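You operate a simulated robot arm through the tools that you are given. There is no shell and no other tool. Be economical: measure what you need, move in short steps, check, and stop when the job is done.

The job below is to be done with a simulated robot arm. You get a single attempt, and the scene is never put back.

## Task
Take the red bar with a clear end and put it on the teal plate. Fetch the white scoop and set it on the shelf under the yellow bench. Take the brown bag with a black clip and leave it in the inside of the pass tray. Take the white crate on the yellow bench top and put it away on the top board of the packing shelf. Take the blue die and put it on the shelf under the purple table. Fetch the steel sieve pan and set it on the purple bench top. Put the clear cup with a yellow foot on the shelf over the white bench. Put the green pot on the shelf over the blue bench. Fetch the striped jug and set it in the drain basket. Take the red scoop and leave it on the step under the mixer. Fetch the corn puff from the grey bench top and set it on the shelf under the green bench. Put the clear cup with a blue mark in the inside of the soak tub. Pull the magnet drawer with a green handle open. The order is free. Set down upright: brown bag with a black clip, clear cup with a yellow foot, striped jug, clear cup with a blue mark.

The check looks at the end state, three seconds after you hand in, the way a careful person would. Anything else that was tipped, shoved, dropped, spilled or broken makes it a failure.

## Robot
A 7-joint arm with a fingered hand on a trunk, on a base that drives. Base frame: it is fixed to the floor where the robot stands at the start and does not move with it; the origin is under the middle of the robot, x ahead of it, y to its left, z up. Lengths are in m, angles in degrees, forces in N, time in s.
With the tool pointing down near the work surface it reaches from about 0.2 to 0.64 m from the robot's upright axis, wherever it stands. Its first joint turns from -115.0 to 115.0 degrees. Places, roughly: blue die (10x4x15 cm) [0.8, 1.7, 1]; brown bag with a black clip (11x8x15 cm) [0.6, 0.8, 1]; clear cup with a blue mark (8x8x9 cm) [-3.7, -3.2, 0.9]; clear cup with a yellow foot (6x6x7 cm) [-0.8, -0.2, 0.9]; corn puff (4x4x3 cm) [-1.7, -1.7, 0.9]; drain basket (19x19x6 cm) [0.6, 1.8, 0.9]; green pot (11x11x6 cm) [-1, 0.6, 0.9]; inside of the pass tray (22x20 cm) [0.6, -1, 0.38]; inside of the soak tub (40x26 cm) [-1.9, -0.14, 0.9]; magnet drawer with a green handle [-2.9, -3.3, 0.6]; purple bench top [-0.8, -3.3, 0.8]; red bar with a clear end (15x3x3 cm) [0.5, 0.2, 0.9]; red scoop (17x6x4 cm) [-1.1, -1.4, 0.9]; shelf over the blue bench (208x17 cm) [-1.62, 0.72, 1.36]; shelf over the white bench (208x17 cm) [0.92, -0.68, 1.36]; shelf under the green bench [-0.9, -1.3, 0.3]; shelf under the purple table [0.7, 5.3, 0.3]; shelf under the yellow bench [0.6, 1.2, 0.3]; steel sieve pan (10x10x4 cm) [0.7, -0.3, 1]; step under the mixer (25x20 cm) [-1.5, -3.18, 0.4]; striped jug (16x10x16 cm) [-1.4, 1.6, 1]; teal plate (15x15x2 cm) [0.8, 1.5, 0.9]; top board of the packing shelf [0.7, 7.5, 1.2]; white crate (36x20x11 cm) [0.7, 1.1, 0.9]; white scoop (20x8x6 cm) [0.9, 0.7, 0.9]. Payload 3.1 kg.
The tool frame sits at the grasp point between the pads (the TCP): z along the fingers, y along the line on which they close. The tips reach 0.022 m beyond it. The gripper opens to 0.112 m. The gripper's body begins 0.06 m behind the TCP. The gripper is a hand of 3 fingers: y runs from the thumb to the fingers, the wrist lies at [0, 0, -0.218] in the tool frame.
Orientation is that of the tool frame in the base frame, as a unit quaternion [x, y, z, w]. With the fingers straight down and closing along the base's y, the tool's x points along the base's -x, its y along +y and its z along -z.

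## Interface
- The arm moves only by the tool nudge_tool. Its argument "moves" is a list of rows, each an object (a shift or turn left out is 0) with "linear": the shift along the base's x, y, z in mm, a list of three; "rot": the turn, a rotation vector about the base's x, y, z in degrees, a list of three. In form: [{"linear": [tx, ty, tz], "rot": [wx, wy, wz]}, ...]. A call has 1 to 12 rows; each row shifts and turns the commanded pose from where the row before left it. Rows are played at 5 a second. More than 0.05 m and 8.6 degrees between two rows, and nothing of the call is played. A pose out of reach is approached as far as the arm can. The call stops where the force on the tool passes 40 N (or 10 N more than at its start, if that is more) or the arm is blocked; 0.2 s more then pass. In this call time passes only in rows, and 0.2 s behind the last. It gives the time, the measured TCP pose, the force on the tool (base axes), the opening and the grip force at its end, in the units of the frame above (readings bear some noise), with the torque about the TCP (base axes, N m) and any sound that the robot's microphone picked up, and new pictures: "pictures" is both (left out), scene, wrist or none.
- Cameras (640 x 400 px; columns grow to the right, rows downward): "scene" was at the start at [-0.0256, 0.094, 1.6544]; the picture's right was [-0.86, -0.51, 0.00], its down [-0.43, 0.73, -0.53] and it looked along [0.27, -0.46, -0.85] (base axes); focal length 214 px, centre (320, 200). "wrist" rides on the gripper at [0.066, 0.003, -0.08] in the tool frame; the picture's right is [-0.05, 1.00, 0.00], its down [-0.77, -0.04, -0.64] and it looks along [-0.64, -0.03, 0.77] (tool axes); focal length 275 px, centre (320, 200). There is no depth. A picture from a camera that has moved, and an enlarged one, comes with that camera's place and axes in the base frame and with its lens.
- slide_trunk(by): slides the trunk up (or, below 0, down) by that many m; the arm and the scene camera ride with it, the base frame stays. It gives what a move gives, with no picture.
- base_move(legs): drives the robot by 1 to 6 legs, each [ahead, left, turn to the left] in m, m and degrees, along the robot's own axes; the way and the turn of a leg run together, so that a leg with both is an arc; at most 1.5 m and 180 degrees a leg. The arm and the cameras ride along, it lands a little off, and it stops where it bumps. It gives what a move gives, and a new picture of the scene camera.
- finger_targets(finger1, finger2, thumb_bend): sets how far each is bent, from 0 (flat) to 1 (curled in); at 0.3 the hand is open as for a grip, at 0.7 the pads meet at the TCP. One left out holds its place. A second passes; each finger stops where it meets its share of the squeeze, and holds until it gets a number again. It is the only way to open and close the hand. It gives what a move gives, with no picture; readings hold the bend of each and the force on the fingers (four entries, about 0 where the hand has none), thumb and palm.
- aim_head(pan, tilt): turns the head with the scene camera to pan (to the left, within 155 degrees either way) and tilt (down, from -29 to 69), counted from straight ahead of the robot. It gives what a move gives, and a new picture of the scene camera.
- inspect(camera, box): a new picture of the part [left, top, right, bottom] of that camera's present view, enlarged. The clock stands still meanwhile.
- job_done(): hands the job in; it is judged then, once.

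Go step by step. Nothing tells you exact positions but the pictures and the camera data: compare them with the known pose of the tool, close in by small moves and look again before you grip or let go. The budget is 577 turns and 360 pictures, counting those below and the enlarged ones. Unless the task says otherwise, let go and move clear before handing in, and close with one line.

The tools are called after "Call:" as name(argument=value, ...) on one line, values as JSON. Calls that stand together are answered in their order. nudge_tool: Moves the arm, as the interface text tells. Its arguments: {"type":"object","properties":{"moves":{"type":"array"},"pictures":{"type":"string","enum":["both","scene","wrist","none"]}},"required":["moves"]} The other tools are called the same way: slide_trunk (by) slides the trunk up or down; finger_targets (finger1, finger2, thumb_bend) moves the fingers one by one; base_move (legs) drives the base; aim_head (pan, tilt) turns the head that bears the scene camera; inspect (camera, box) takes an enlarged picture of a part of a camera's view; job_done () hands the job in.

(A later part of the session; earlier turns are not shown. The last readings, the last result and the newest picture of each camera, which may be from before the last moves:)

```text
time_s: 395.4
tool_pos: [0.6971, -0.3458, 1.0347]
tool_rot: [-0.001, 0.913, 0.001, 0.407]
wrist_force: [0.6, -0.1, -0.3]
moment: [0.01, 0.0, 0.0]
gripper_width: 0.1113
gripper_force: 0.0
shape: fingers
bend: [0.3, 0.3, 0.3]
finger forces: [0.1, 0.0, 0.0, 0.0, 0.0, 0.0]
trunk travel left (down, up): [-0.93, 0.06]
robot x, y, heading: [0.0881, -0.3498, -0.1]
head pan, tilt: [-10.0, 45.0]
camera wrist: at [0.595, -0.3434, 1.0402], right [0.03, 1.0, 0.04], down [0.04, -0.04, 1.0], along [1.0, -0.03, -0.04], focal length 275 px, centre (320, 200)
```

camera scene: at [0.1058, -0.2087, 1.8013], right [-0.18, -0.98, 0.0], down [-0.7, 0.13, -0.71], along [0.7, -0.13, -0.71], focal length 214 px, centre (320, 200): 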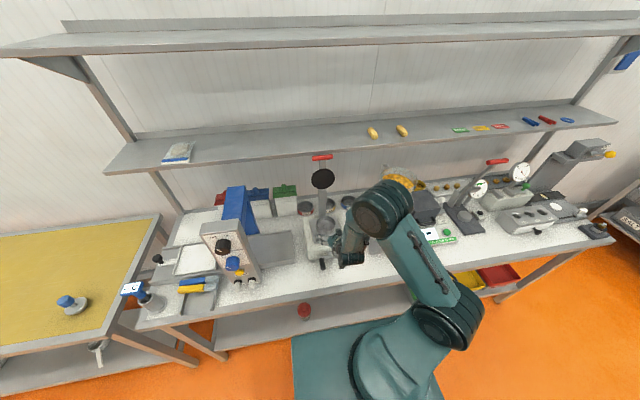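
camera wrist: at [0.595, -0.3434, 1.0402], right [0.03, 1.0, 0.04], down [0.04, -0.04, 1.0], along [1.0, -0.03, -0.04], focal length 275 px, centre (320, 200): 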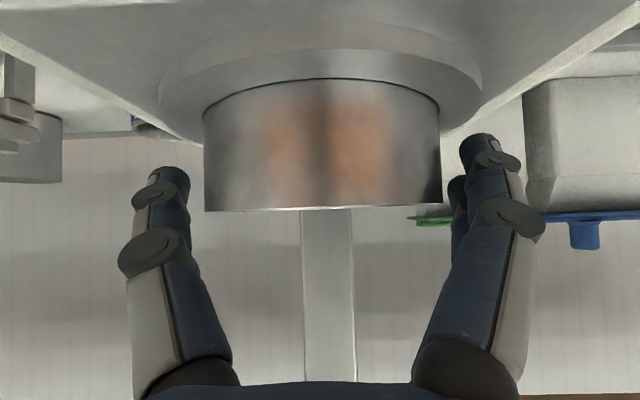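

Centred around the pan. I close on its sides.

Call:
nudge_tool(moves=[{"linear": [7, 0, -2]}], pictures="none")

Call:
finger_targets(finger1=0.42, finger2=0.42, thumb_bend=0.42)

Call:
finger_targets(finger1=0.55, finger2=0.55, thumb_bend=0.55)

Call:
nudge_tool(moves=[{"linear": [0, 0, 8]}, {"linear": [0, 0, 10]}, {"linear": [0, 0, 15]}], pictures="wrist")

```text
time_s: 395.9
tool_pos: [0.7044, -0.3458, 1.0333]
tool_rot: [0.0, 0.913, 0.001, 0.408]
wrist_force: [0.5, -0.8, -0.8]
moment: [-0.02, -0.03, -0.01]
gripper_width: 0.1112
gripper_force: 0.0
shape: fingers
bend: [0.3, 0.3, 0.3]
finger forces: [0.0, 0.0, 0.0, 0.0, 0.1, 0.0]
trunk travel left (down, up): [-0.93, 0.06]
robot x, y, heading: [0.0856, -0.3494, -0.4]
head pan, tilt: [-10.0, 45.0]
```

```text
time_s: 396.9
tool_pos: [0.704, -0.3464, 1.0326]
tool_rot: [0.0, 0.913, 0.001, 0.409]
wrist_force: [0.1, 0.9, -0.2]
moment: [0.05, -0.01, 0.02]
gripper_width: 0.0886
gripper_force: 4.8
shape: fingers
bend: [0.38, 0.4, 0.4]
finger forces: [2.6, 2.2, 0.0, 0.0, 5.0, 0.0]
trunk travel left (down, up): [-0.93, 0.06]
robot x, y, heading: [0.0879, -0.347, -0.0]
head pan, tilt: [-10.0, 45.0]
```

```text
time_s: 397.9
tool_pos: [0.703, -0.347, 1.0328]
tool_rot: [0.0, 0.913, 0.001, 0.409]
wrist_force: [1.6, 0.8, 1.2]
moment: [0.12, -0.01, -0.06]
gripper_width: 0.0857
gripper_force: 20.7
shape: fingers
bend: [0.41, 0.47, 0.46]
finger forces: [11.3, 10.1, 0.0, 0.1, 21.0, 0.0]
trunk travel left (down, up): [-0.93, 0.06]
robot x, y, heading: [0.0833, -0.3488, -0.2]
head pan, tilt: [-10.0, 45.0]
```

```text
time_s: 398.6
tool_pos: [0.7028, -0.3462, 1.0654]
tool_rot: [-0.002, 0.913, 0.001, 0.407]
wrist_force: [-0.2, 0.3, -0.4]
moment: [0.02, -0.01, 0.04]
gripper_width: 0.0853
gripper_force: 20.6
shape: fingers
bend: [0.41, 0.47, 0.46]
finger forces: [11.4, 9.3, 0.1, 0.1, 20.8, 0.1]
trunk travel left (down, up): [-0.93, 0.06]
robot x, y, heading: [0.0829, -0.3468, -0.5]
head pan, tilt: [-10.0, 45.0]
camera wrist: at [0.6001, -0.3432, 1.071], right [0.03, 1.0, 0.04], down [0.04, -0.04, 1.0], along [1.0, -0.03, -0.04], focal length 275 px, centre (320, 200)
```

wrist: 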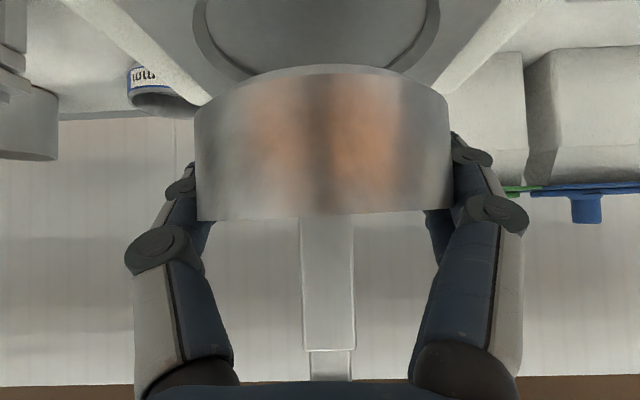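

The pan is held. I back off and head to the far wall: back, right past the white bench, then turn right.

Call:
nudge_tool(moves=[{"linear": [-10, 0, 15]}, {"linear": [-35, 0, 10]}, {"linear": [-40, 0, 5]}, {"linear": [-40, 0, 0]}], pictures="none")

Call:
base_move(legs=[[-0.3, 0, 0], [0, -1.0, 0], [0, -1.0, 0], [0, 0, -90]])

Call:
aim_head(pan=-10, tilt=25)

```text
time_s: 399.6
tool_pos: [0.5775, -0.3446, 1.0963]
tool_rot: [-0.001, 0.913, 0.001, 0.409]
wrist_force: [0.0, 0.1, -1.0]
moment: [0.01, 0.0, 0.0]
gripper_width: 0.0853
gripper_force: 20.5
shape: fingers
bend: [0.41, 0.47, 0.46]
finger forces: [11.3, 9.3, 0.1, 0.0, 20.3, 0.0]
trunk travel left (down, up): [-0.93, 0.06]
robot x, y, heading: [0.0854, -0.3503, -0.4]
head pan, tilt: [-10.0, 45.0]
```

```text
time_s: 415.1
tool_pos: [-0.2301, -2.8276, 1.0949]
tool_rot: [0.651, 0.64, -0.291, 0.287]
wrist_force: [-0.1, 0.3, -0.7]
moment: [0.02, 0.01, -0.01]
gripper_width: 0.0849
gripper_force: 19.5
shape: fingers
bend: [0.42, 0.47, 0.47]
finger forces: [10.6, 9.1, 0.0, 0.0, 19.9, 0.0]
trunk travel left (down, up): [-0.93, 0.06]
robot x, y, heading: [-0.2252, -2.3354, -91.2]
head pan, tilt: [-10.0, 45.0]
camera scene: at [-0.0862, -2.358, 1.8013], right [-0.98, 0.2, 0.0], down [0.14, 0.69, -0.71], along [-0.14, -0.69, -0.71], focal length 214 px, centre (320, 200)
```

scene: 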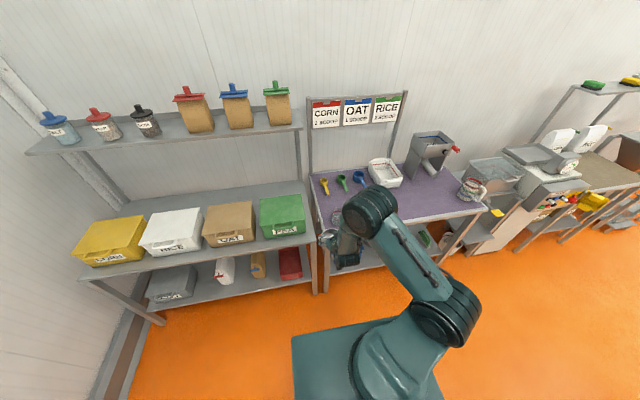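

```text
time_s: 415.9
tool_pos: [-0.23, -2.8286, 1.0957]
tool_rot: [0.651, 0.64, -0.29, 0.287]
wrist_force: [-0.4, 0.0, -1.3]
moment: [-0.03, -0.01, 0.0]
gripper_width: 0.0847
gripper_force: 20.0
shape: fingers
bend: [0.42, 0.47, 0.47]
finger forces: [10.6, 9.3, 0.0, 0.1, 19.9, 0.0]
trunk travel left (down, up): [-0.93, 0.06]
robot x, y, heading: [-0.2201, -2.3371, -91.4]
head pan, tilt: [-10.0, 25.0]
camera scene: at [-0.0883, -2.3685, 1.8318], right [-0.98, 0.2, 0.0], down [0.08, 0.42, -0.91], along [-0.18, -0.89, -0.42], focal length 214 px, centre (320, 200)
```

scene: 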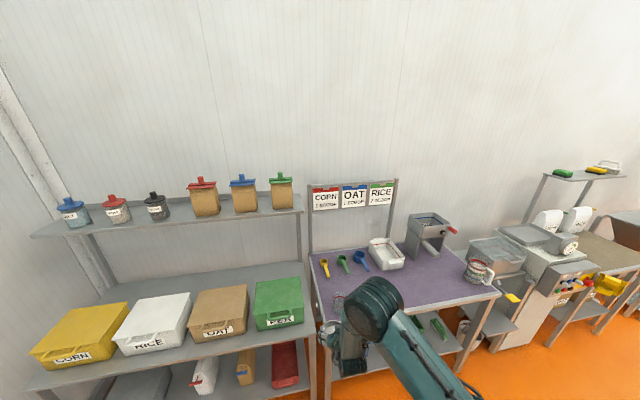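

The purple top has a free spot around (−0.85, −3.18). I strafe right, face it squarely and move in.

Call:
base_move(legs=[[0, -0.62, 1.3], [0.26, 0, 0]])

Call:
aim_head(pan=0, tilt=50)

```text
time_s: 420.9
tool_pos: [-0.8277, -3.0837, 1.095]
tool_rot: [0.641, 0.65, -0.286, 0.291]
wrist_force: [1.0, -1.3, -0.9]
moment: [0.0, 0.0, -0.02]
gripper_width: 0.0849
gripper_force: 20.1
shape: fingers
bend: [0.42, 0.47, 0.47]
finger forces: [10.5, 9.1, 0.0, 0.1, 19.9, 0.1]
trunk travel left (down, up): [-0.93, 0.06]
robot x, y, heading: [-0.8354, -2.59, -89.5]
head pan, tilt: [-10.0, 25.0]
camera scene: at [-0.7005, -2.6188, 1.8319], right [-0.99, 0.17, 0.0], down [0.07, 0.42, -0.91], along [-0.15, -0.89, -0.42], focal length 214 px, centre (320, 200)
```

scene: 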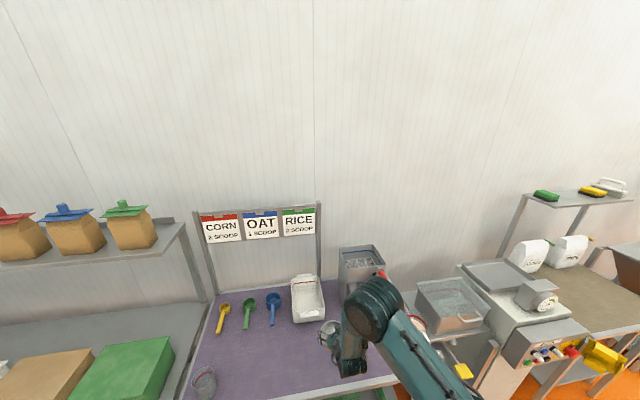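

```text
time_s: 421.8
tool_pos: [-0.8263, -3.0832, 1.0955]
tool_rot: [0.64, 0.651, -0.285, 0.292]
wrist_force: [0.4, -0.3, -1.1]
moment: [0.01, -0.02, 0.01]
gripper_width: 0.0848
gripper_force: 19.5
shape: fingers
bend: [0.42, 0.47, 0.47]
finger forces: [10.7, 9.2, 0.1, 0.0, 20.0, 0.0]
trunk travel left (down, up): [-0.93, 0.06]
robot x, y, heading: [-0.8355, -2.5922, -89.6]
head pan, tilt: [0.0, 50.0]
camera scene: at [-0.6848, -2.6053, 1.7945], right [-1.0, -0.01, 0.0], down [-0.01, 0.77, -0.64], along [0.01, -0.64, -0.77], focal length 214 px, centre (320, 200)
```

scene: 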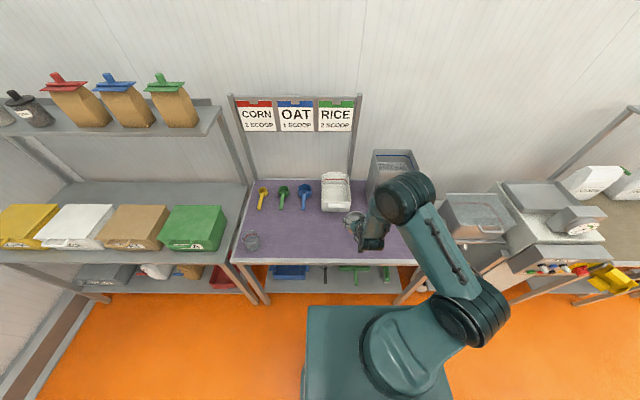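

I extend the arm to place the pan at about (−0.78, −3.19) and lower it.

Call:
nudge_tool(moves=[{"linear": [12, -28, -20]}, {"linear": [12, -28, -25]}, {"linear": [12, -28, -30]}, {"linear": [10, -24, -35]}, {"linear": [0, 0, -45]}, {"linear": [0, 0, -40]}], pictures="both")

```text
time_s: 423.1
tool_pos: [-0.7809, -3.1904, 0.8989]
tool_rot: [0.64, 0.651, -0.285, 0.291]
wrist_force: [0.5, -0.4, -1.1]
moment: [0.02, -0.02, -0.01]
gripper_width: 0.0847
gripper_force: 20.0
shape: fingers
bend: [0.42, 0.47, 0.47]
finger forces: [10.5, 9.3, 0.1, 0.0, 19.7, 0.0]
trunk travel left (down, up): [-0.93, 0.06]
robot x, y, heading: [-0.8385, -2.59, -89.4]
head pan, tilt: [0.0, 50.0]
camera scene: at [-0.684, -2.6069, 1.7944], right [-1.0, -0.01, 0.0], down [-0.01, 0.77, -0.64], along [0.01, -0.64, -0.77], focal length 214 px, centre (320, 200)
camera wrist: at [-0.7789, -3.0878, 0.9039], right [1.0, -0.02, 0.04], down [-0.04, -0.04, 1.0], along [-0.01, -1.0, -0.04], focal length 275 px, centre (320, 200)
```

scene: 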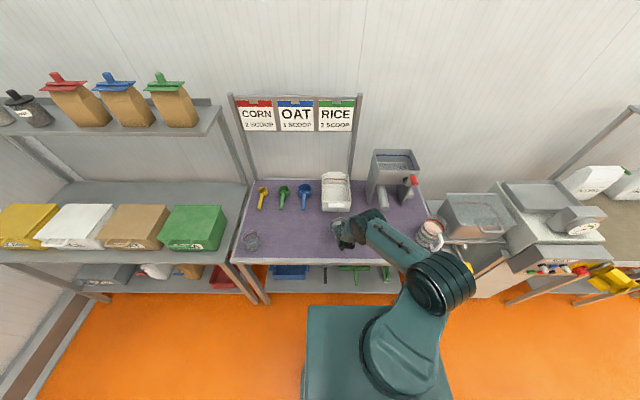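
wrist: 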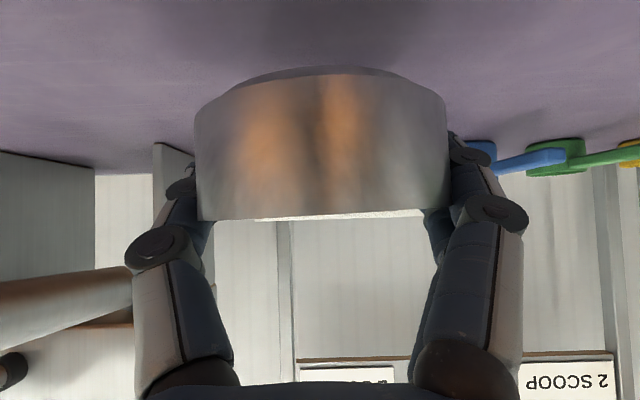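

Call:
nudge_tool(moves=[{"linear": [0, 0, -10]}, {"linear": [0, 0, -8]}, {"linear": [0, 0, -6]}, {"linear": [0, 0, -5]}, {"linear": [0, 0, -5]}, {"linear": [0, 0, -5]}, {"linear": [0, 0, -5]}], pictures="wrist")

```text
time_s: 424.8
tool_pos: [-0.7797, -3.1914, 0.8578]
tool_rot: [0.64, 0.651, -0.286, 0.292]
wrist_force: [0.5, -0.7, -1.1]
moment: [-0.04, 0.01, 0.03]
gripper_width: 0.0846
gripper_force: 19.4
shape: fingers
bend: [0.42, 0.47, 0.47]
finger forces: [10.4, 9.2, 0.0, 0.1, 19.7, 0.1]
trunk travel left (down, up): [-0.93, 0.06]
robot x, y, heading: [-0.8338, -2.5891, -89.7]
head pan, tilt: [0.0, 50.0]
camera wrist: at [-0.7777, -3.0882, 0.862], right [1.0, -0.02, 0.04], down [-0.04, -0.04, 1.0], along [-0.01, -1.0, -0.04], focal length 275 px, centre (320, 200)
```

wrist: 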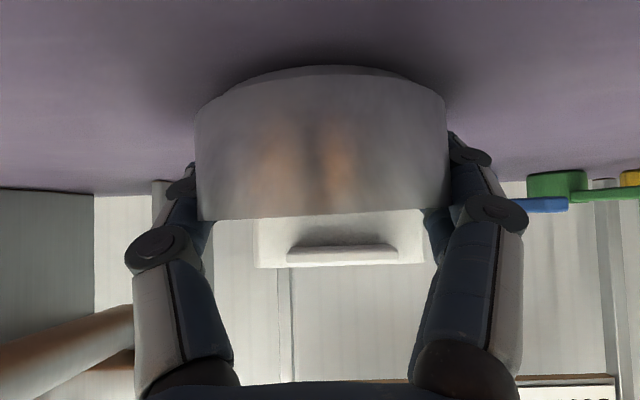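

Call:
nudge_tool(moves=[{"linear": [0, 0, -4]}, {"linear": [0, 0, -4]}, {"linear": [0, 0, -4]}, {"linear": [0, 0, -3]}, {"linear": [0, 0, -3]}, {"linear": [0, 0, -3]}, {"linear": [0, 0, -3]}], pictures="none")

```text
time_s: 425.7
tool_pos: [-0.7801, -3.195, 0.8497]
tool_rot: [0.639, 0.644, -0.294, 0.301]
wrist_force: [-0.7, 8.0, 26.3]
moment: [0.02, -0.42, 0.11]
gripper_width: 0.0846
gripper_force: 23.1
shape: fingers
bend: [0.44, 0.48, 0.47]
finger forces: [9.4, 14.2, 0.1, 0.1, 21.1, 0.0]
trunk travel left (down, up): [-0.93, 0.06]
robot x, y, heading: [-0.8361, -2.5911, -89.5]
head pan, tilt: [0.0, 50.0]
stopped in row 4: the force on the tool passed its limit at 43 N (the readings are from after the stop); the commanded pose is now the measured one
```

Contact with the bench top. I ease off, open and withdraw.

Call:
nudge_tool(moves=[{"linear": [0, 2, 3]}], pictures="none")

Call:
finger_targets(finger1=0.38, finger2=0.38, thumb_bend=0.38)

Call:
finger_targets(finger1=0.3, finger2=0.3, thumb_bend=0.3)

Call:
nudge_tool(moves=[{"linear": [0, 8, 3]}, {"linear": [0, 20, 8]}, {"linear": [0, 35, 20]}, {"linear": [0, 35, 35]}, {"linear": [0, 20, 45]}, {"linear": [0, 0, 45]}], pictures="both")

```text
time_s: 426.1
tool_pos: [-0.7799, -3.1957, 0.8511]
tool_rot: [0.639, 0.646, -0.292, 0.3]
wrist_force: [0.3, -7.1, 17.2]
moment: [-0.03, -0.45, -0.15]
gripper_width: 0.0846
gripper_force: 22.6
shape: fingers
bend: [0.44, 0.48, 0.47]
finger forces: [11.3, 15.1, 0.1, 0.0, 19.7, 0.0]
trunk travel left (down, up): [-0.93, 0.06]
robot x, y, heading: [-0.8404, -2.5888, -89.7]
head pan, tilt: [0.0, 50.0]
```

```text
time_s: 427.1
tool_pos: [-0.7796, -3.1939, 0.8488]
tool_rot: [0.64, 0.647, -0.29, 0.296]
wrist_force: [-0.5, 0.8, -0.7]
moment: [0.03, -0.01, -0.02]
gripper_width: 0.0907
gripper_force: 0.9
shape: fingers
bend: [0.38, 0.37, 0.38]
finger forces: [0.0, 0.6, 0.1, 0.1, 0.7, 0.1]
trunk travel left (down, up): [-0.93, 0.06]
robot x, y, heading: [-0.8392, -2.5931, -89.4]
head pan, tilt: [0.0, 50.0]
```

```text
time_s: 428.1
tool_pos: [-0.7801, -3.1942, 0.8487]
tool_rot: [0.64, 0.647, -0.29, 0.296]
wrist_force: [0.2, -0.2, 0.6]
moment: [-0.01, 0.0, 0.0]
gripper_width: 0.1114
gripper_force: 0.1
shape: fingers
bend: [0.3, 0.3, 0.3]
finger forces: [0.1, 0.0, 0.0, 0.0, 0.1, 0.0]
trunk travel left (down, up): [-0.93, 0.06]
robot x, y, heading: [-0.836, -2.5921, -89.4]
head pan, tilt: [0.0, 50.0]
```

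```text
time_s: 429.5
tool_pos: [-0.7794, -3.0763, 1.006]
tool_rot: [0.64, 0.647, -0.289, 0.297]
wrist_force: [0.0, -0.3, -0.2]
moment: [0.02, 0.03, 0.0]
gripper_width: 0.1113
gripper_force: 0.1
shape: fingers
bend: [0.3, 0.3, 0.3]
finger forces: [0.0, 0.1, 0.1, 0.0, 0.0, 0.0]
trunk travel left (down, up): [-0.93, 0.06]
robot x, y, heading: [-0.8366, -2.5906, -89.4]
head pan, tilt: [0.0, 50.0]
camera scene: at [-0.6849, -2.6053, 1.7944], right [-1.0, -0.01, 0.0], down [-0.01, 0.77, -0.64], along [0.01, -0.64, -0.77], focal length 214 px, centre (320, 200)
camera wrist: at [-0.7778, -2.9721, 1.0099], right [1.0, -0.02, 0.04], down [-0.04, -0.02, 1.0], along [-0.02, -1.0, -0.03], focal length 275 px, centre (320, 200)
```

scene: 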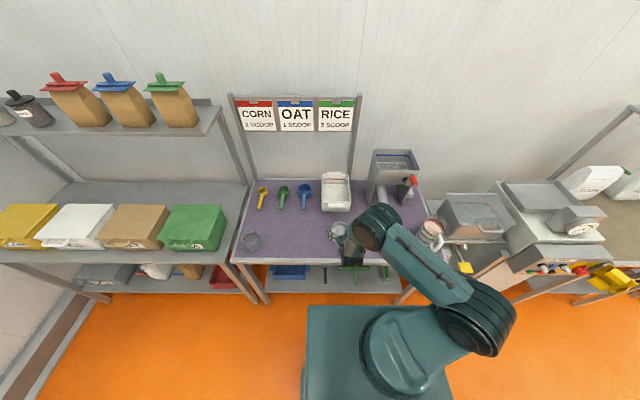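
wrist: 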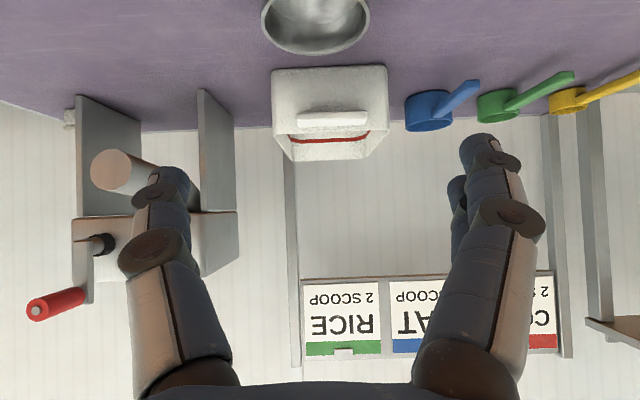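

The sieve pan stands on the purple bench. I back off a little and move along the wall to see the mixer, the magnet drawer and the blue-marked cup.

Call:
nudge_tool(moves=[{"linear": [0, 40, 20]}, {"linear": [0, 40, 20]}, {"linear": [0, 30, 20]}], pictures="none")

Call:
base_move(legs=[[-0.1, 0, -0.6], [0, -0.8, 0]])

Call:
aim_head(pan=-35, tilt=35)

```text
time_s: 430.3
tool_pos: [-0.778, -2.9663, 1.0659]
tool_rot: [0.639, 0.647, -0.29, 0.297]
wrist_force: [0.7, 0.4, 0.7]
moment: [-0.02, -0.03, -0.03]
gripper_width: 0.1112
gripper_force: 0.1
shape: fingers
bend: [0.3, 0.3, 0.3]
finger forces: [0.0, 0.0, 0.0, 0.0, 0.0, 0.1]
trunk travel left (down, up): [-0.93, 0.06]
robot x, y, heading: [-0.8379, -2.5877, -89.4]
head pan, tilt: [0.0, 50.0]
```

```text
time_s: 435.3
tool_pos: [-1.5688, -2.8688, 1.0648]
tool_rot: [0.64, 0.646, -0.29, 0.297]
wrist_force: [1.0, -0.6, 0.2]
moment: [-0.01, 0.02, -0.04]
gripper_width: 0.1111
gripper_force: 0.1
shape: fingers
bend: [0.3, 0.3, 0.3]
finger forces: [0.0, 0.0, 0.1, 0.0, 0.0, 0.1]
trunk travel left (down, up): [-0.93, 0.06]
robot x, y, heading: [-1.6265, -2.494, -89.8]
head pan, tilt: [0.0, 50.0]
camera scene: at [-1.4741, -2.5091, 1.7944], right [-1.0, 0.0, 0.0], down [0.0, 0.77, -0.64], along [0.0, -0.64, -0.77], focal length 214 px, centre (320, 200)
```

scene: 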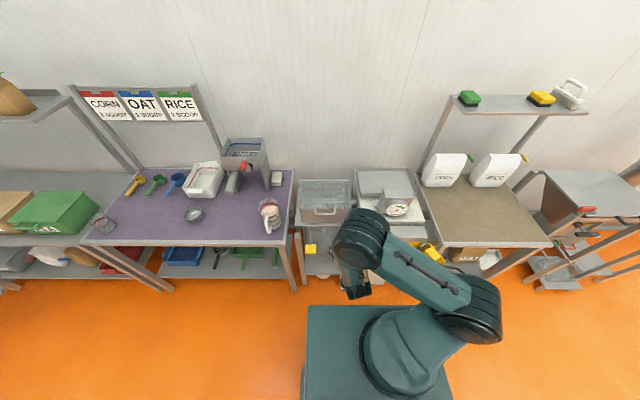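

```text
time_s: 436.3
tool_pos: [-1.5693, -2.8689, 1.0653]
tool_rot: [0.641, 0.646, -0.29, 0.296]
wrist_force: [0.2, 0.0, 0.1]
moment: [0.01, 0.02, 0.0]
gripper_width: 0.1114
gripper_force: 0.0
shape: fingers
bend: [0.3, 0.3, 0.3]
finger forces: [0.0, 0.0, 0.0, 0.0, 0.0, 0.1]
trunk travel left (down, up): [-0.93, 0.06]
robot x, y, heading: [-1.6294, -2.498, -89.7]
head pan, tilt: [-35.0, 35.0]
camera scene: at [-1.5245, -2.5045, 1.8161], right [-0.82, 0.57, 0.0], down [0.33, 0.47, -0.82], along [-0.47, -0.67, -0.57], focal length 214 px, centre (320, 200)
```

scene: 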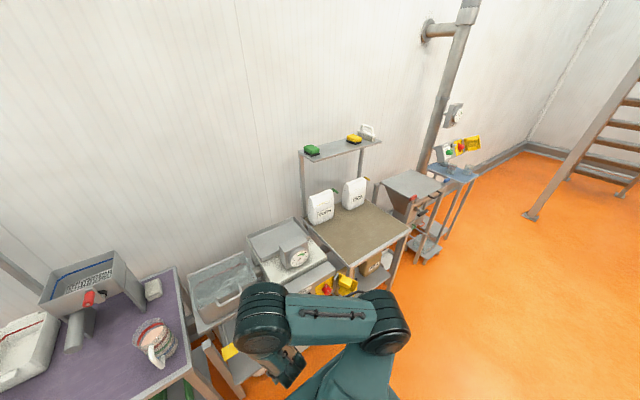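

The hopper unit with the drawer is further right, then a small blue table. I drive on to x≈−2.85.

Call:
base_move(legs=[[0, -1.25, 0]])

Call:
aim_head(pan=-5, tilt=45)

```text
time_s: 442.6
tool_pos: [-2.816, -2.8855, 1.0643]
tool_rot: [0.635, 0.652, -0.288, 0.298]
wrist_force: [-0.5, 0.1, 0.0]
moment: [-0.04, -0.01, 0.0]
gripper_width: 0.1114
gripper_force: 0.0
shape: fingers
bend: [0.3, 0.3, 0.3]
finger forces: [0.0, 0.0, 0.0, 0.1, 0.0, 0.0]
trunk travel left (down, up): [-0.93, 0.06]
robot x, y, heading: [-2.8783, -2.5089, -88.6]
head pan, tilt: [-35.0, 35.0]
camera scene: at [-2.7775, -2.52, 1.8161], right [-0.83, 0.55, 0.0], down [0.32, 0.48, -0.82], along [-0.45, -0.68, -0.57], focal length 214 px, centre (320, 200)
```

scene: 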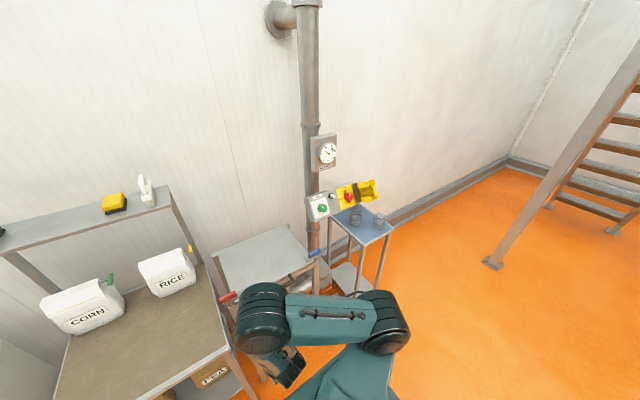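

```text
time_s: 443.6
tool_pos: [-2.8171, -2.8855, 1.065]
tool_rot: [0.636, 0.651, -0.288, 0.298]
wrist_force: [0.1, 0.0, 0.4]
moment: [0.05, 0.02, 0.01]
gripper_width: 0.1113
gripper_force: 0.1
shape: fingers
bend: [0.3, 0.3, 0.3]
finger forces: [0.1, 0.0, 0.0, 0.1, 0.0, 0.0]
trunk travel left (down, up): [-0.93, 0.06]
robot x, y, heading: [-2.8793, -2.5158, -88.5]
head pan, tilt: [-5.0, 45.0]
camera scene: at [-2.734, -2.5278, 1.8013], right [-1.0, 0.07, 0.0], down [0.05, 0.71, -0.71], along [-0.05, -0.71, -0.71], focal length 214 px, centre (320, 200)
```

scene: 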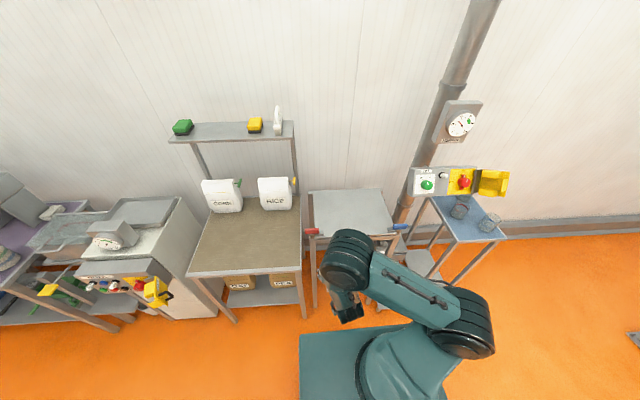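

The hopper table has red and blue drawer handles visible; the green one is hidden behind my hand. I lower the trunk and use the wrist camera.

Call:
slide_trunk(by=-0.35)

Call:
nudge_tool(moves=[{"linear": [-15, 0, 0]}], pictures="both")

```text
time_s: 447.0
tool_pos: [-2.8167, -2.8848, 0.7148]
tool_rot: [0.635, 0.652, -0.288, 0.298]
wrist_force: [-0.5, -0.1, 0.2]
moment: [-0.01, 0.0, 0.05]
gripper_width: 0.1113
gripper_force: 0.1
shape: fingers
bend: [0.3, 0.3, 0.3]
finger forces: [0.0, 0.1, 0.0, 0.0, 0.0, 0.0]
trunk travel left (down, up): [-0.58, 0.41]
robot x, y, heading: [-2.8788, -2.5129, -88.7]
head pan, tilt: [-5.0, 45.0]
```

```text
time_s: 447.4
tool_pos: [-2.8311, -2.8859, 0.7163]
tool_rot: [0.635, 0.652, -0.287, 0.3]
wrist_force: [-0.5, 0.0, -0.7]
moment: [0.0, 0.03, -0.01]
gripper_width: 0.1113
gripper_force: 0.0
shape: fingers
bend: [0.3, 0.3, 0.3]
finger forces: [0.0, 0.0, 0.0, 0.0, 0.1, 0.0]
trunk travel left (down, up): [-0.58, 0.41]
robot x, y, heading: [-2.882, -2.513, -88.6]
head pan, tilt: [-5.0, 45.0]
camera scene: at [-2.7343, -2.528, 1.4513], right [-1.0, 0.06, 0.0], down [0.05, 0.71, -0.71], along [-0.05, -0.71, -0.71], focal length 214 px, centre (320, 200)
camera wrist: at [-2.8296, -2.7824, 0.719], right [1.0, 0.0, 0.04], down [-0.04, -0.03, 1.0], along [0.0, -1.0, -0.03], focal length 275 px, centre (320, 200)
```

scene: 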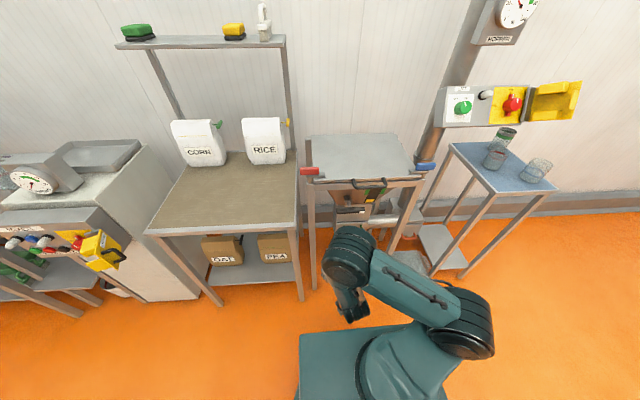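
wrist: 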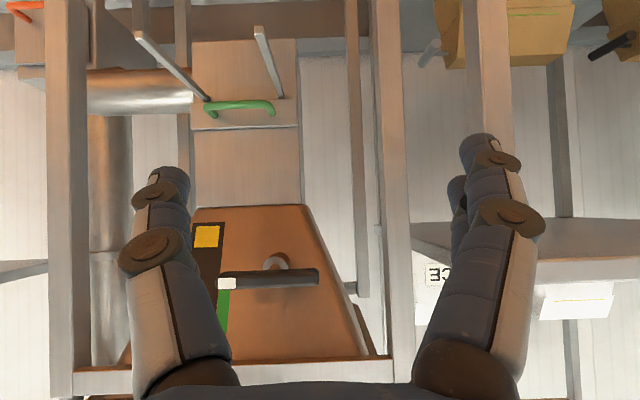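

The green handle is a horizontal bar near (−2.95, −3.2, 0.56), between two rails. I zoom the scene camera on it to fix its position.

Call:
inspect(camera="scene", box=[310, 130, 450, 230])

Call:
inspect(camera="wrist", box=[120, 0, 340, 140])

```text
4.00 times, centred on (380, 180) of scene
camera zoom: at [-2.7343, -2.528, 1.4513], right [-1.0, 0.06, 0.0], down [0.05, 0.71, -0.71], along [-0.05, -0.71, -0.71], focal length 858 px, centre (80, 280)
```

zoom: 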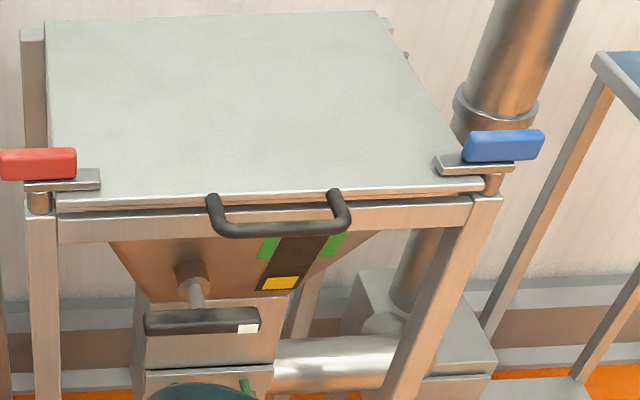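

```text
2.86 times, centred on (230, 70) of wrist
camera zoom: at [-2.8296, -2.7824, 0.719], right [1.0, 0.0, 0.04], down [-0.04, -0.03, 1.0], along [0.0, -1.0, -0.03], focal length 786 px, centre (577, 571)
```

zoom: 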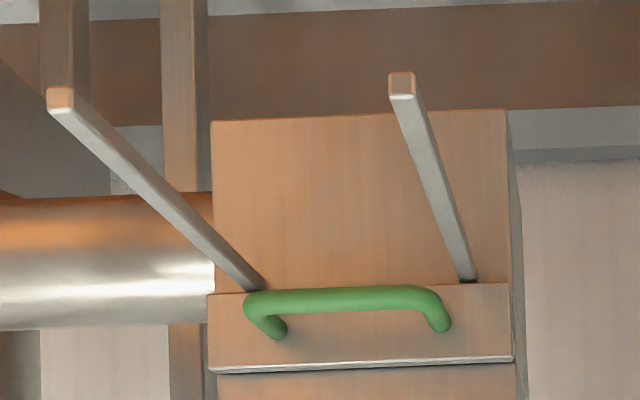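

Handle: front plane y≈−3.196, bar at y≈−3.15, z≈0.58, x −2.98…−2.90. I roll the hand 90° so thumb goes below and fingers over the bar.

Call:
nudge_tool(moves=[{"linear": [-5, 0, 0], "rot": [0, -6.1, -5.4]}, {"linear": [-10, 0, 0], "rot": [0, -6.1, -5.4]}, {"linear": [-10, 0, 0], "rot": [0, -6.1, -5.4]}, {"linear": [-10, 0, 0], "rot": [0, -6.1, -5.4]}, {"linear": [-10, 0, 0], "rot": [0, -6.1, -5.4]}, {"linear": [-10, 0, 0], "rot": [0, -6.1, -5.4]}, {"linear": [-10, 0, 0], "rot": [0, -6.1, -5.4]}, {"linear": [-10, 0, 0], "rot": [0, -6.1, -5.4]}, {"linear": [-10, 0, 0], "rot": [0, -6.1, -5.4]}, {"linear": [-10, 0, 0], "rot": [0, -6.1, -5.4]}, {"linear": [-10, 0, 0], "rot": [0, -6.1, -5.4]}], pictures="both")

```text
time_s: 449.8
tool_pos: [-2.9112, -2.9369, 0.7395]
tool_rot: [0.909, 0.018, -0.022, 0.415]
wrist_force: [0.4, 0.8, -0.2]
moment: [0.0, -0.02, 0.0]
gripper_width: 0.1113
gripper_force: 0.1
shape: fingers
bend: [0.3, 0.3, 0.3]
finger forces: [0.1, 0.0, 0.0, 0.0, 0.0, 0.0]
out of reach, approached as far as the arm can: row 10, 11
trunk travel left (down, up): [-0.58, 0.41]
robot x, y, heading: [-2.8787, -2.5098, -88.6]
head pan, tilt: [-5.0, 45.0]
camera scene: at [-2.7339, -2.5275, 1.4527], right [-1.0, 0.06, 0.0], down [0.05, 0.71, -0.71], along [-0.05, -0.71, -0.71], focal length 214 px, centre (320, 200)
camera wrist: at [-2.8415, -2.877, 0.7929], right [0.0, -0.65, 0.76], down [-0.75, 0.49, 0.43], along [-0.66, -0.57, -0.49], focal length 275 px, centre (320, 200)
```

scene: 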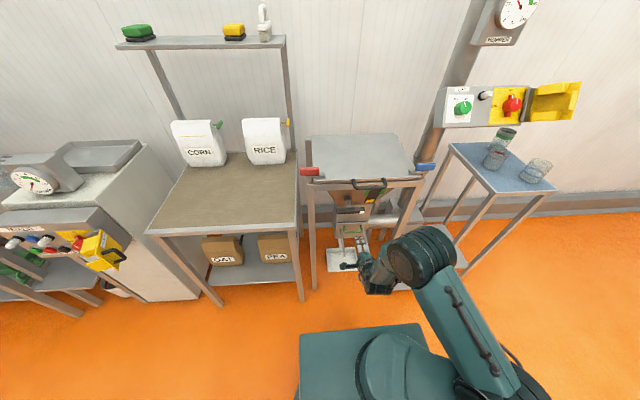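
wrist: 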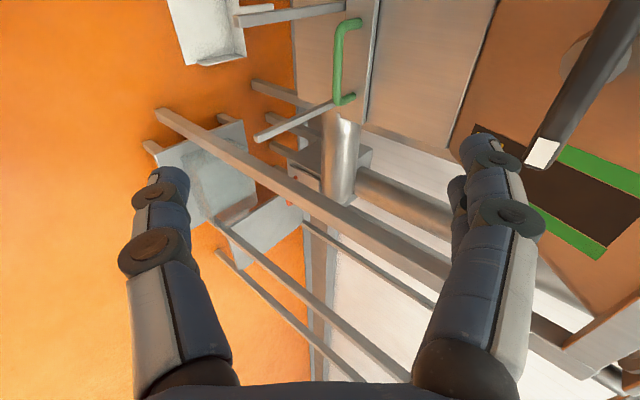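

The view agrees: bar at (−2.935, −3.157, 0.58). I narrow the hand and approach along its axis.

Call:
finger_targets(finger1=0.5, finger2=0.5, thumb_bend=0.5)

Call:
nudge_tool(moves=[{"linear": [-8, -32, -26]}, {"linear": [-8, -32, -26]}, {"linear": [-8, -32, -26]}, {"linear": [-4, -32, -26]}], pictures="wrist")

```text
time_s: 450.8
tool_pos: [-2.9125, -2.9373, 0.739]
tool_rot: [0.909, 0.016, -0.024, 0.415]
wrist_force: [-0.8, -0.8, -0.2]
moment: [0.02, -0.03, 0.0]
gripper_width: 0.0559
gripper_force: 0.0
shape: fingers
bend: [0.5, 0.5, 0.5]
finger forces: [0.0, 0.1, 0.0, 0.1, 0.0, 0.1]
trunk travel left (down, up): [-0.58, 0.41]
robot x, y, heading: [-2.8806, -2.5106, -89.0]
head pan, tilt: [-5.0, 45.0]
```

```text
time_s: 451.8
tool_pos: [-2.9426, -3.0701, 0.6339]
tool_rot: [0.907, 0.008, -0.009, 0.421]
wrist_force: [0.1, 0.7, -0.3]
moment: [0.02, 0.0, 0.01]
gripper_width: 0.0558
gripper_force: 0.0
shape: fingers
bend: [0.5, 0.5, 0.5]
finger forces: [0.1, 0.0, 0.1, 0.1, 0.1, 0.1]
out of reach, approached as far as the arm can: row 1
trunk travel left (down, up): [-0.58, 0.41]
robot x, y, heading: [-2.8813, -2.5104, -88.7]
head pan, tilt: [-5.0, 45.0]
camera wrist: at [-2.8739, -3.0111, 0.6879], right [-0.03, -0.65, 0.76], down [-0.77, 0.5, 0.4], along [-0.64, -0.57, -0.51], focal length 275 px, centre (320, 200)
```

wrist: 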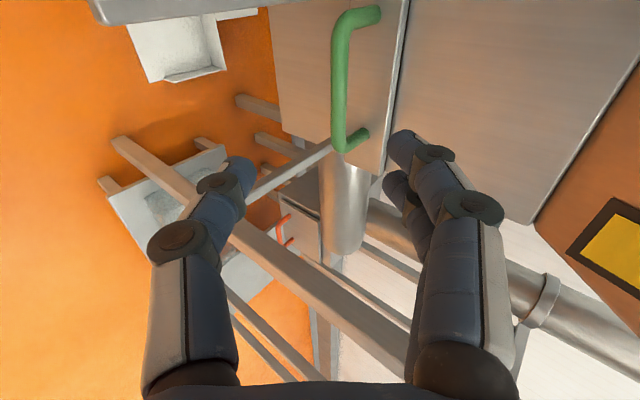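

The bar is between thumb and fingers. I go the remaining 10 cm in.

Call:
nudge_tool(moves=[{"linear": [2, -28, -18]}, {"linear": [2, -28, -18]}, {"linear": [1, -24, -17]}], pictures="wrist")

```text
time_s: 452.6
tool_pos: [-2.9374, -3.1487, 0.5837]
tool_rot: [0.907, 0.008, -0.009, 0.421]
wrist_force: [1.1, -0.7, 0.3]
moment: [-0.01, 0.02, -0.04]
gripper_width: 0.0553
gripper_force: 0.1
shape: fingers
bend: [0.5, 0.5, 0.5]
finger forces: [0.0, 0.0, 0.0, 0.0, 0.0, 0.1]
trunk travel left (down, up): [-0.58, 0.41]
robot x, y, heading: [-2.8788, -2.5096, -88.4]
head pan, tilt: [-5.0, 45.0]
camera wrist: at [-2.8685, -3.0901, 0.6374], right [-0.02, -0.64, 0.76], down [-0.77, 0.5, 0.4], along [-0.64, -0.57, -0.51], focal length 275 px, centre (320, 200)
```

wrist: 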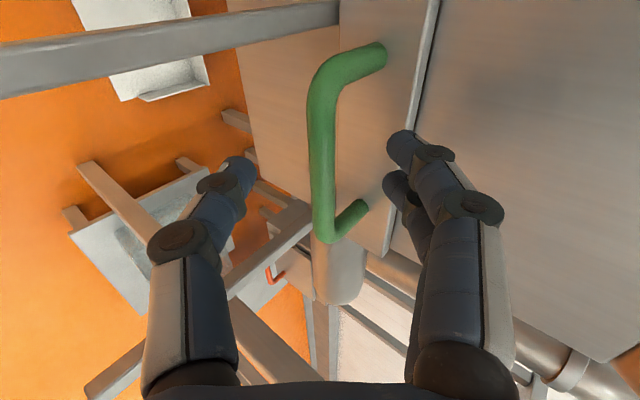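

The bar is centred in the grip. I close on it.

Call:
finger_targets(finger1=0.65, finger2=0.65, thumb_bend=0.65)

Call:
finger_targets(finger1=0.9, finger2=0.9, thumb_bend=0.9)

Call:
inspect(camera="wrist", box=[0, 0, 640, 400])

```text
time_s: 453.6
tool_pos: [-2.9371, -3.1499, 0.5849]
tool_rot: [0.907, 0.008, -0.009, 0.422]
wrist_force: [-0.1, -0.3, -0.2]
moment: [0.05, 0.01, 0.0]
gripper_width: 0.0146
gripper_force: 0.1
shape: fingers
bend: [0.65, 0.65, 0.65]
finger forces: [0.0, 0.0, 0.1, 0.0, 0.0, 0.1]
trunk travel left (down, up): [-0.58, 0.41]
robot x, y, heading: [-2.8815, -2.5072, -88.4]
head pan, tilt: [-5.0, 45.0]
```

```text
time_s: 454.6
tool_pos: [-2.9369, -3.1496, 0.584]
tool_rot: [0.907, 0.008, -0.01, 0.421]
wrist_force: [-0.4, 0.6, -0.5]
moment: [0.0, 0.03, 0.02]
gripper_width: 0.0021
gripper_force: 0.0
shape: fingers
bend: [0.86, 0.86, 0.86]
finger forces: [0.0, 0.1, 0.0, 0.1, 0.1, 0.1]
trunk travel left (down, up): [-0.58, 0.41]
robot x, y, heading: [-2.8809, -2.5149, -88.7]
head pan, tilt: [-5.0, 45.0]
```

```text
1.00 times, centred on (320, 200) of wrist (not enlarged: the box is as wide or as high as the picture)
camera zoom: at [-2.8685, -3.0895, 0.6381], right [-0.02, -0.64, 0.76], down [-0.77, 0.5, 0.4], along [-0.64, -0.58, -0.51], focal length 275 px, centre (320, 200)
```

zoom: 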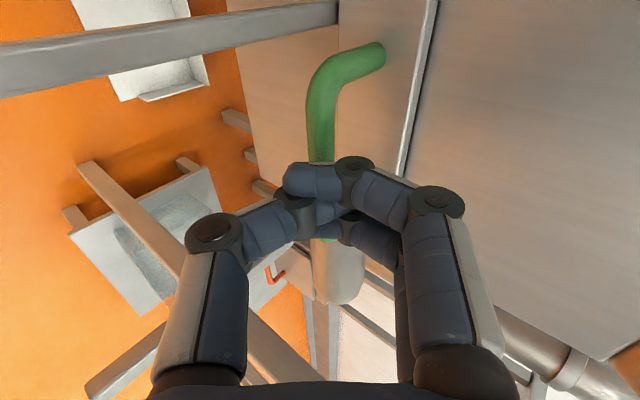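

The fingers closed just short of the bar; it is about 3 cm deeper. I reopen, advance, and close again.

Call:
finger_targets(finger1=0.5, finger2=0.5, thumb_bend=0.5)

Call:
nudge_tool(moves=[{"linear": [0, -9, -8]}, {"linear": [0, -9, -8]}, {"linear": [0, -9, -8]}, {"linear": [0, -5, -4]}], pictures="wrist")

```text
time_s: 455.6
tool_pos: [-2.9376, -3.1491, 0.5851]
tool_rot: [0.907, 0.007, -0.01, 0.422]
wrist_force: [-0.5, 0.5, -0.1]
moment: [-0.01, 0.04, 0.0]
gripper_width: 0.0545
gripper_force: 0.1
shape: fingers
bend: [0.5, 0.5, 0.5]
finger forces: [0.1, 0.0, 0.0, 0.0, 0.0, 0.0]
trunk travel left (down, up): [-0.58, 0.41]
robot x, y, heading: [-2.8808, -2.512, -88.8]
head pan, tilt: [-5.0, 45.0]
```

```text
time_s: 456.6
tool_pos: [-2.9375, -3.1778, 0.5567]
tool_rot: [0.907, 0.008, -0.009, 0.422]
wrist_force: [0.6, 25.1, 7.8]
moment: [-0.25, 0.0, 0.03]
gripper_width: 0.0401
gripper_force: 12.2
shape: fingers
bend: [0.62, 0.62, 0.5]
finger forces: [12.4, 12.5, 0.0, 0.0, 0.1, 0.0]
trunk travel left (down, up): [-0.58, 0.41]
robot x, y, heading: [-2.8786, -2.5079, -88.8]
head pan, tilt: [-5.0, 45.0]
camera wrist: at [-2.8687, -3.1175, 0.6106], right [-0.03, -0.64, 0.76], down [-0.77, 0.5, 0.4], along [-0.64, -0.58, -0.51], focal length 275 px, centre (320, 200)
```

wrist: 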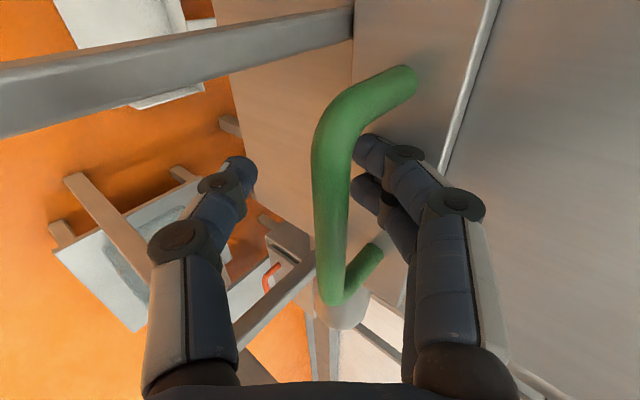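

The fingertips are now behind the bar, touching the drawer front. I close.

Call:
nudge_tool(moves=[{"linear": [0, 4, 1]}], pictures="none")

Call:
finger_targets(finger1=0.85, finger2=0.85, thumb_bend=0.8)

Call:
inspect(camera="wrist", box=[0, 0, 640, 400])

```text
time_s: 457.0
tool_pos: [-2.9374, -3.1763, 0.5567]
tool_rot: [0.906, 0.008, -0.009, 0.423]
wrist_force: [1.3, 12.8, -2.9]
moment: [0.06, -0.01, -0.02]
gripper_width: 0.0415
gripper_force: 5.3
shape: fingers
bend: [0.6, 0.6, 0.5]
finger forces: [5.8, 5.9, 0.0, 0.1, 0.0, 0.0]
trunk travel left (down, up): [-0.58, 0.41]
robot x, y, heading: [-2.8782, -2.5126, -88.3]
head pan, tilt: [-5.0, 45.0]
```

```text
time_s: 458.0
tool_pos: [-2.9379, -3.1768, 0.5573]
tool_rot: [0.907, 0.008, -0.008, 0.421]
wrist_force: [0.6, -1.3, -0.8]
moment: [0.02, 0.0, 0.03]
gripper_width: 0.0001
gripper_force: 0.1
shape: fingers
bend: [0.83, 0.83, 0.74]
finger forces: [0.1, 0.0, 0.0, 0.1, 0.0, 0.0]
trunk travel left (down, up): [-0.58, 0.41]
robot x, y, heading: [-2.8781, -2.511, -88.5]
head pan, tilt: [-5.0, 45.0]
```

```text
1.00 times, centred on (320, 200) of wrist (not enlarged: the box is as wide or as high as the picture)
camera zoom: at [-2.8688, -3.1168, 0.6101], right [-0.02, -0.64, 0.76], down [-0.77, 0.5, 0.4], along [-0.64, -0.58, -0.51], focal length 275 px, centre (320, 200)
```

zoom: 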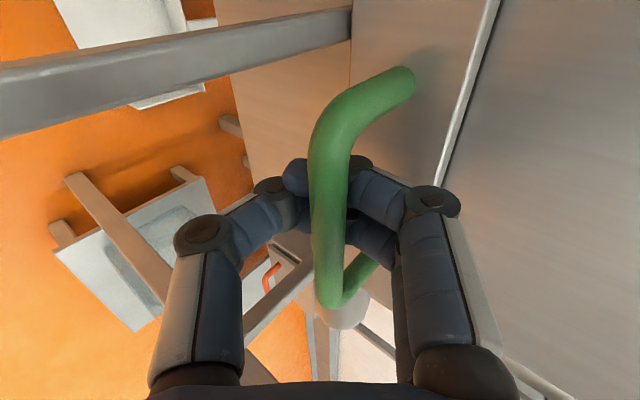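

The bar is caged by the hand now. I pull straight out (+y).

Call:
nudge_tool(moves=[{"linear": [0, 15, 0]}, {"linear": [0, 15, 0]}, {"linear": [0, 15, 0]}, {"linear": [0, 15, 0]}, {"linear": [0, 15, 0]}, {"linear": [0, 15, 0]}], pictures="both")

```text
time_s: 459.4
tool_pos: [-2.9376, -3.0841, 0.5564]
tool_rot: [0.906, 0.008, -0.008, 0.422]
wrist_force: [-0.2, -0.2, 0.0]
moment: [0.0, -0.02, -0.02]
gripper_width: 0.0
gripper_force: 0.1
shape: fingers
bend: [0.83, 0.83, 0.74]
finger forces: [0.0, 0.0, 0.1, 0.0, 0.0, 0.0]
trunk travel left (down, up): [-0.58, 0.41]
robot x, y, heading: [-2.8799, -2.5121, -88.7]
head pan, tilt: [-5.0, 45.0]
camera scene: at [-2.7341, -2.5271, 1.4513], right [-1.0, 0.06, 0.0], down [0.05, 0.71, -0.71], along [-0.05, -0.71, -0.71], focal length 214 px, centre (320, 200)
camera wrist: at [-2.8684, -3.0246, 0.6108], right [-0.02, -0.64, 0.77], down [-0.77, 0.5, 0.4], along [-0.64, -0.58, -0.5], focal length 275 px, centre (320, 200)
```

scene: 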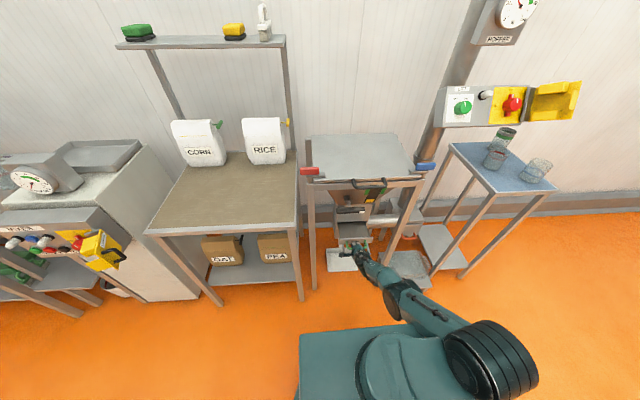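
wrist: 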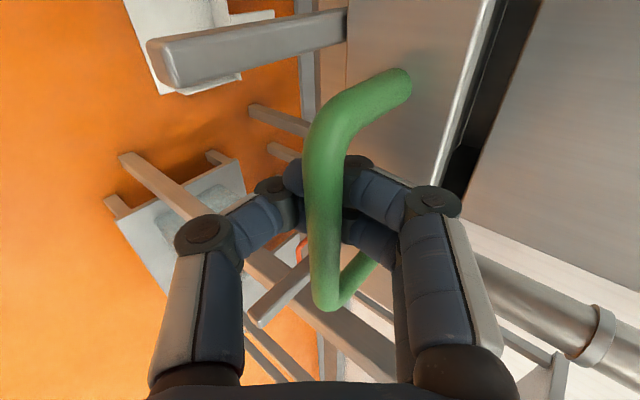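

The drawer slides. I keep pulling until it stops.

Call:
nudge_tool(moves=[{"linear": [0, 15, 0]}, {"linear": [0, 15, 0]}, {"linear": [0, 12, 0]}, {"linear": [0, 12, 0]}, {"linear": [0, 10, 0]}, {"linear": [0, 10, 0]}, {"linear": [0, 10, 0]}, {"linear": [0, 10, 0]}], pictures="both")

Call:
inspect(camera="scene", box=[290, 160, 450, 290])

```text
time_s: 460.4
tool_pos: [-2.9364, -3.0818, 0.5741]
tool_rot: [0.9, 0.008, -0.003, 0.435]
wrist_force: [0.2, 2.1, -35.6]
moment: [-0.63, 0.0, -0.01]
gripper_width: 0.0039
gripper_force: 18.6
shape: fingers
bend: [0.83, 0.83, 0.68]
finger forces: [1.7, 1.7, 0.1, 0.0, 33.5, 0.1]
trunk travel left (down, up): [-0.58, 0.41]
robot x, y, heading: [-2.8815, -2.5079, -88.8]
head pan, tilt: [-5.0, 45.0]
stopped in row 4: the arm was blocked; the commanded pose is now the measured one
camera scene: at [-2.7347, -2.5334, 1.451], right [-1.0, 0.06, 0.0], down [0.05, 0.71, -0.7], along [-0.05, -0.7, -0.71], focal length 214 px, centre (320, 200)
camera wrist: at [-2.8693, -3.0205, 0.6271], right [-0.03, -0.62, 0.78], down [-0.77, 0.51, 0.38], along [-0.63, -0.59, -0.49], focal length 275 px, centre (320, 200)
```

scene: 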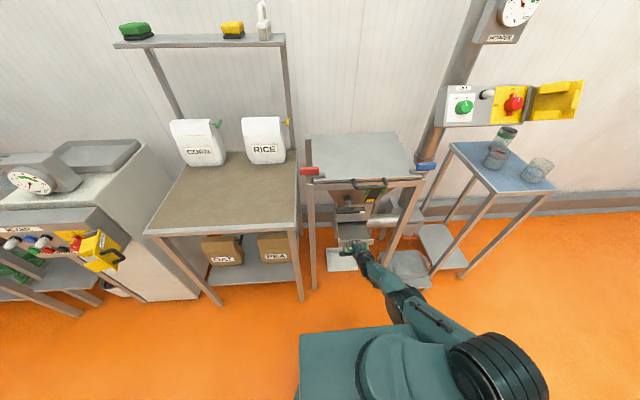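
wrist: 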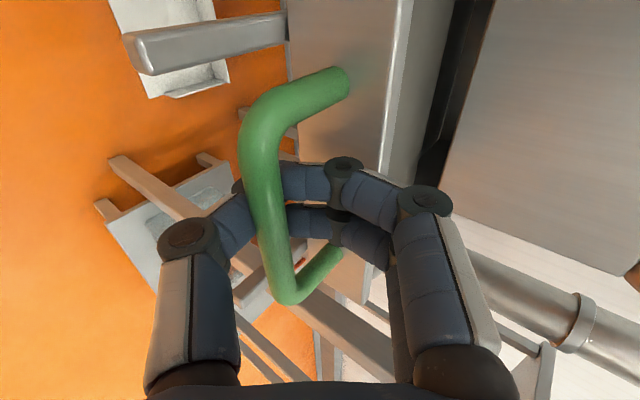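

```text
3.08 times, centred on (370, 225) of scene
camera zoom: at [-2.7347, -2.5334, 1.451], right [-1.0, 0.06, 0.0], down [0.05, 0.71, -0.7], along [-0.05, -0.7, -0.71], focal length 660 px, centre (166, 123)
```

zoom: 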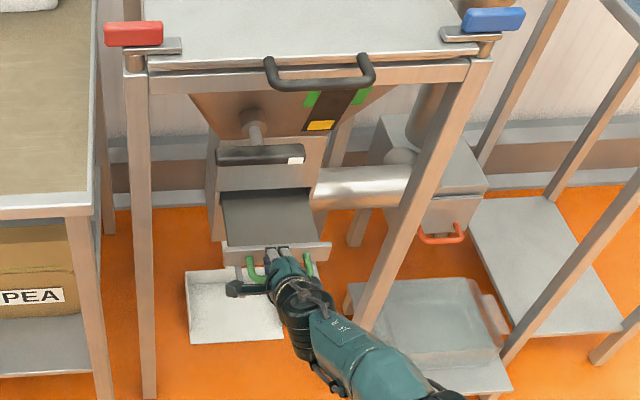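

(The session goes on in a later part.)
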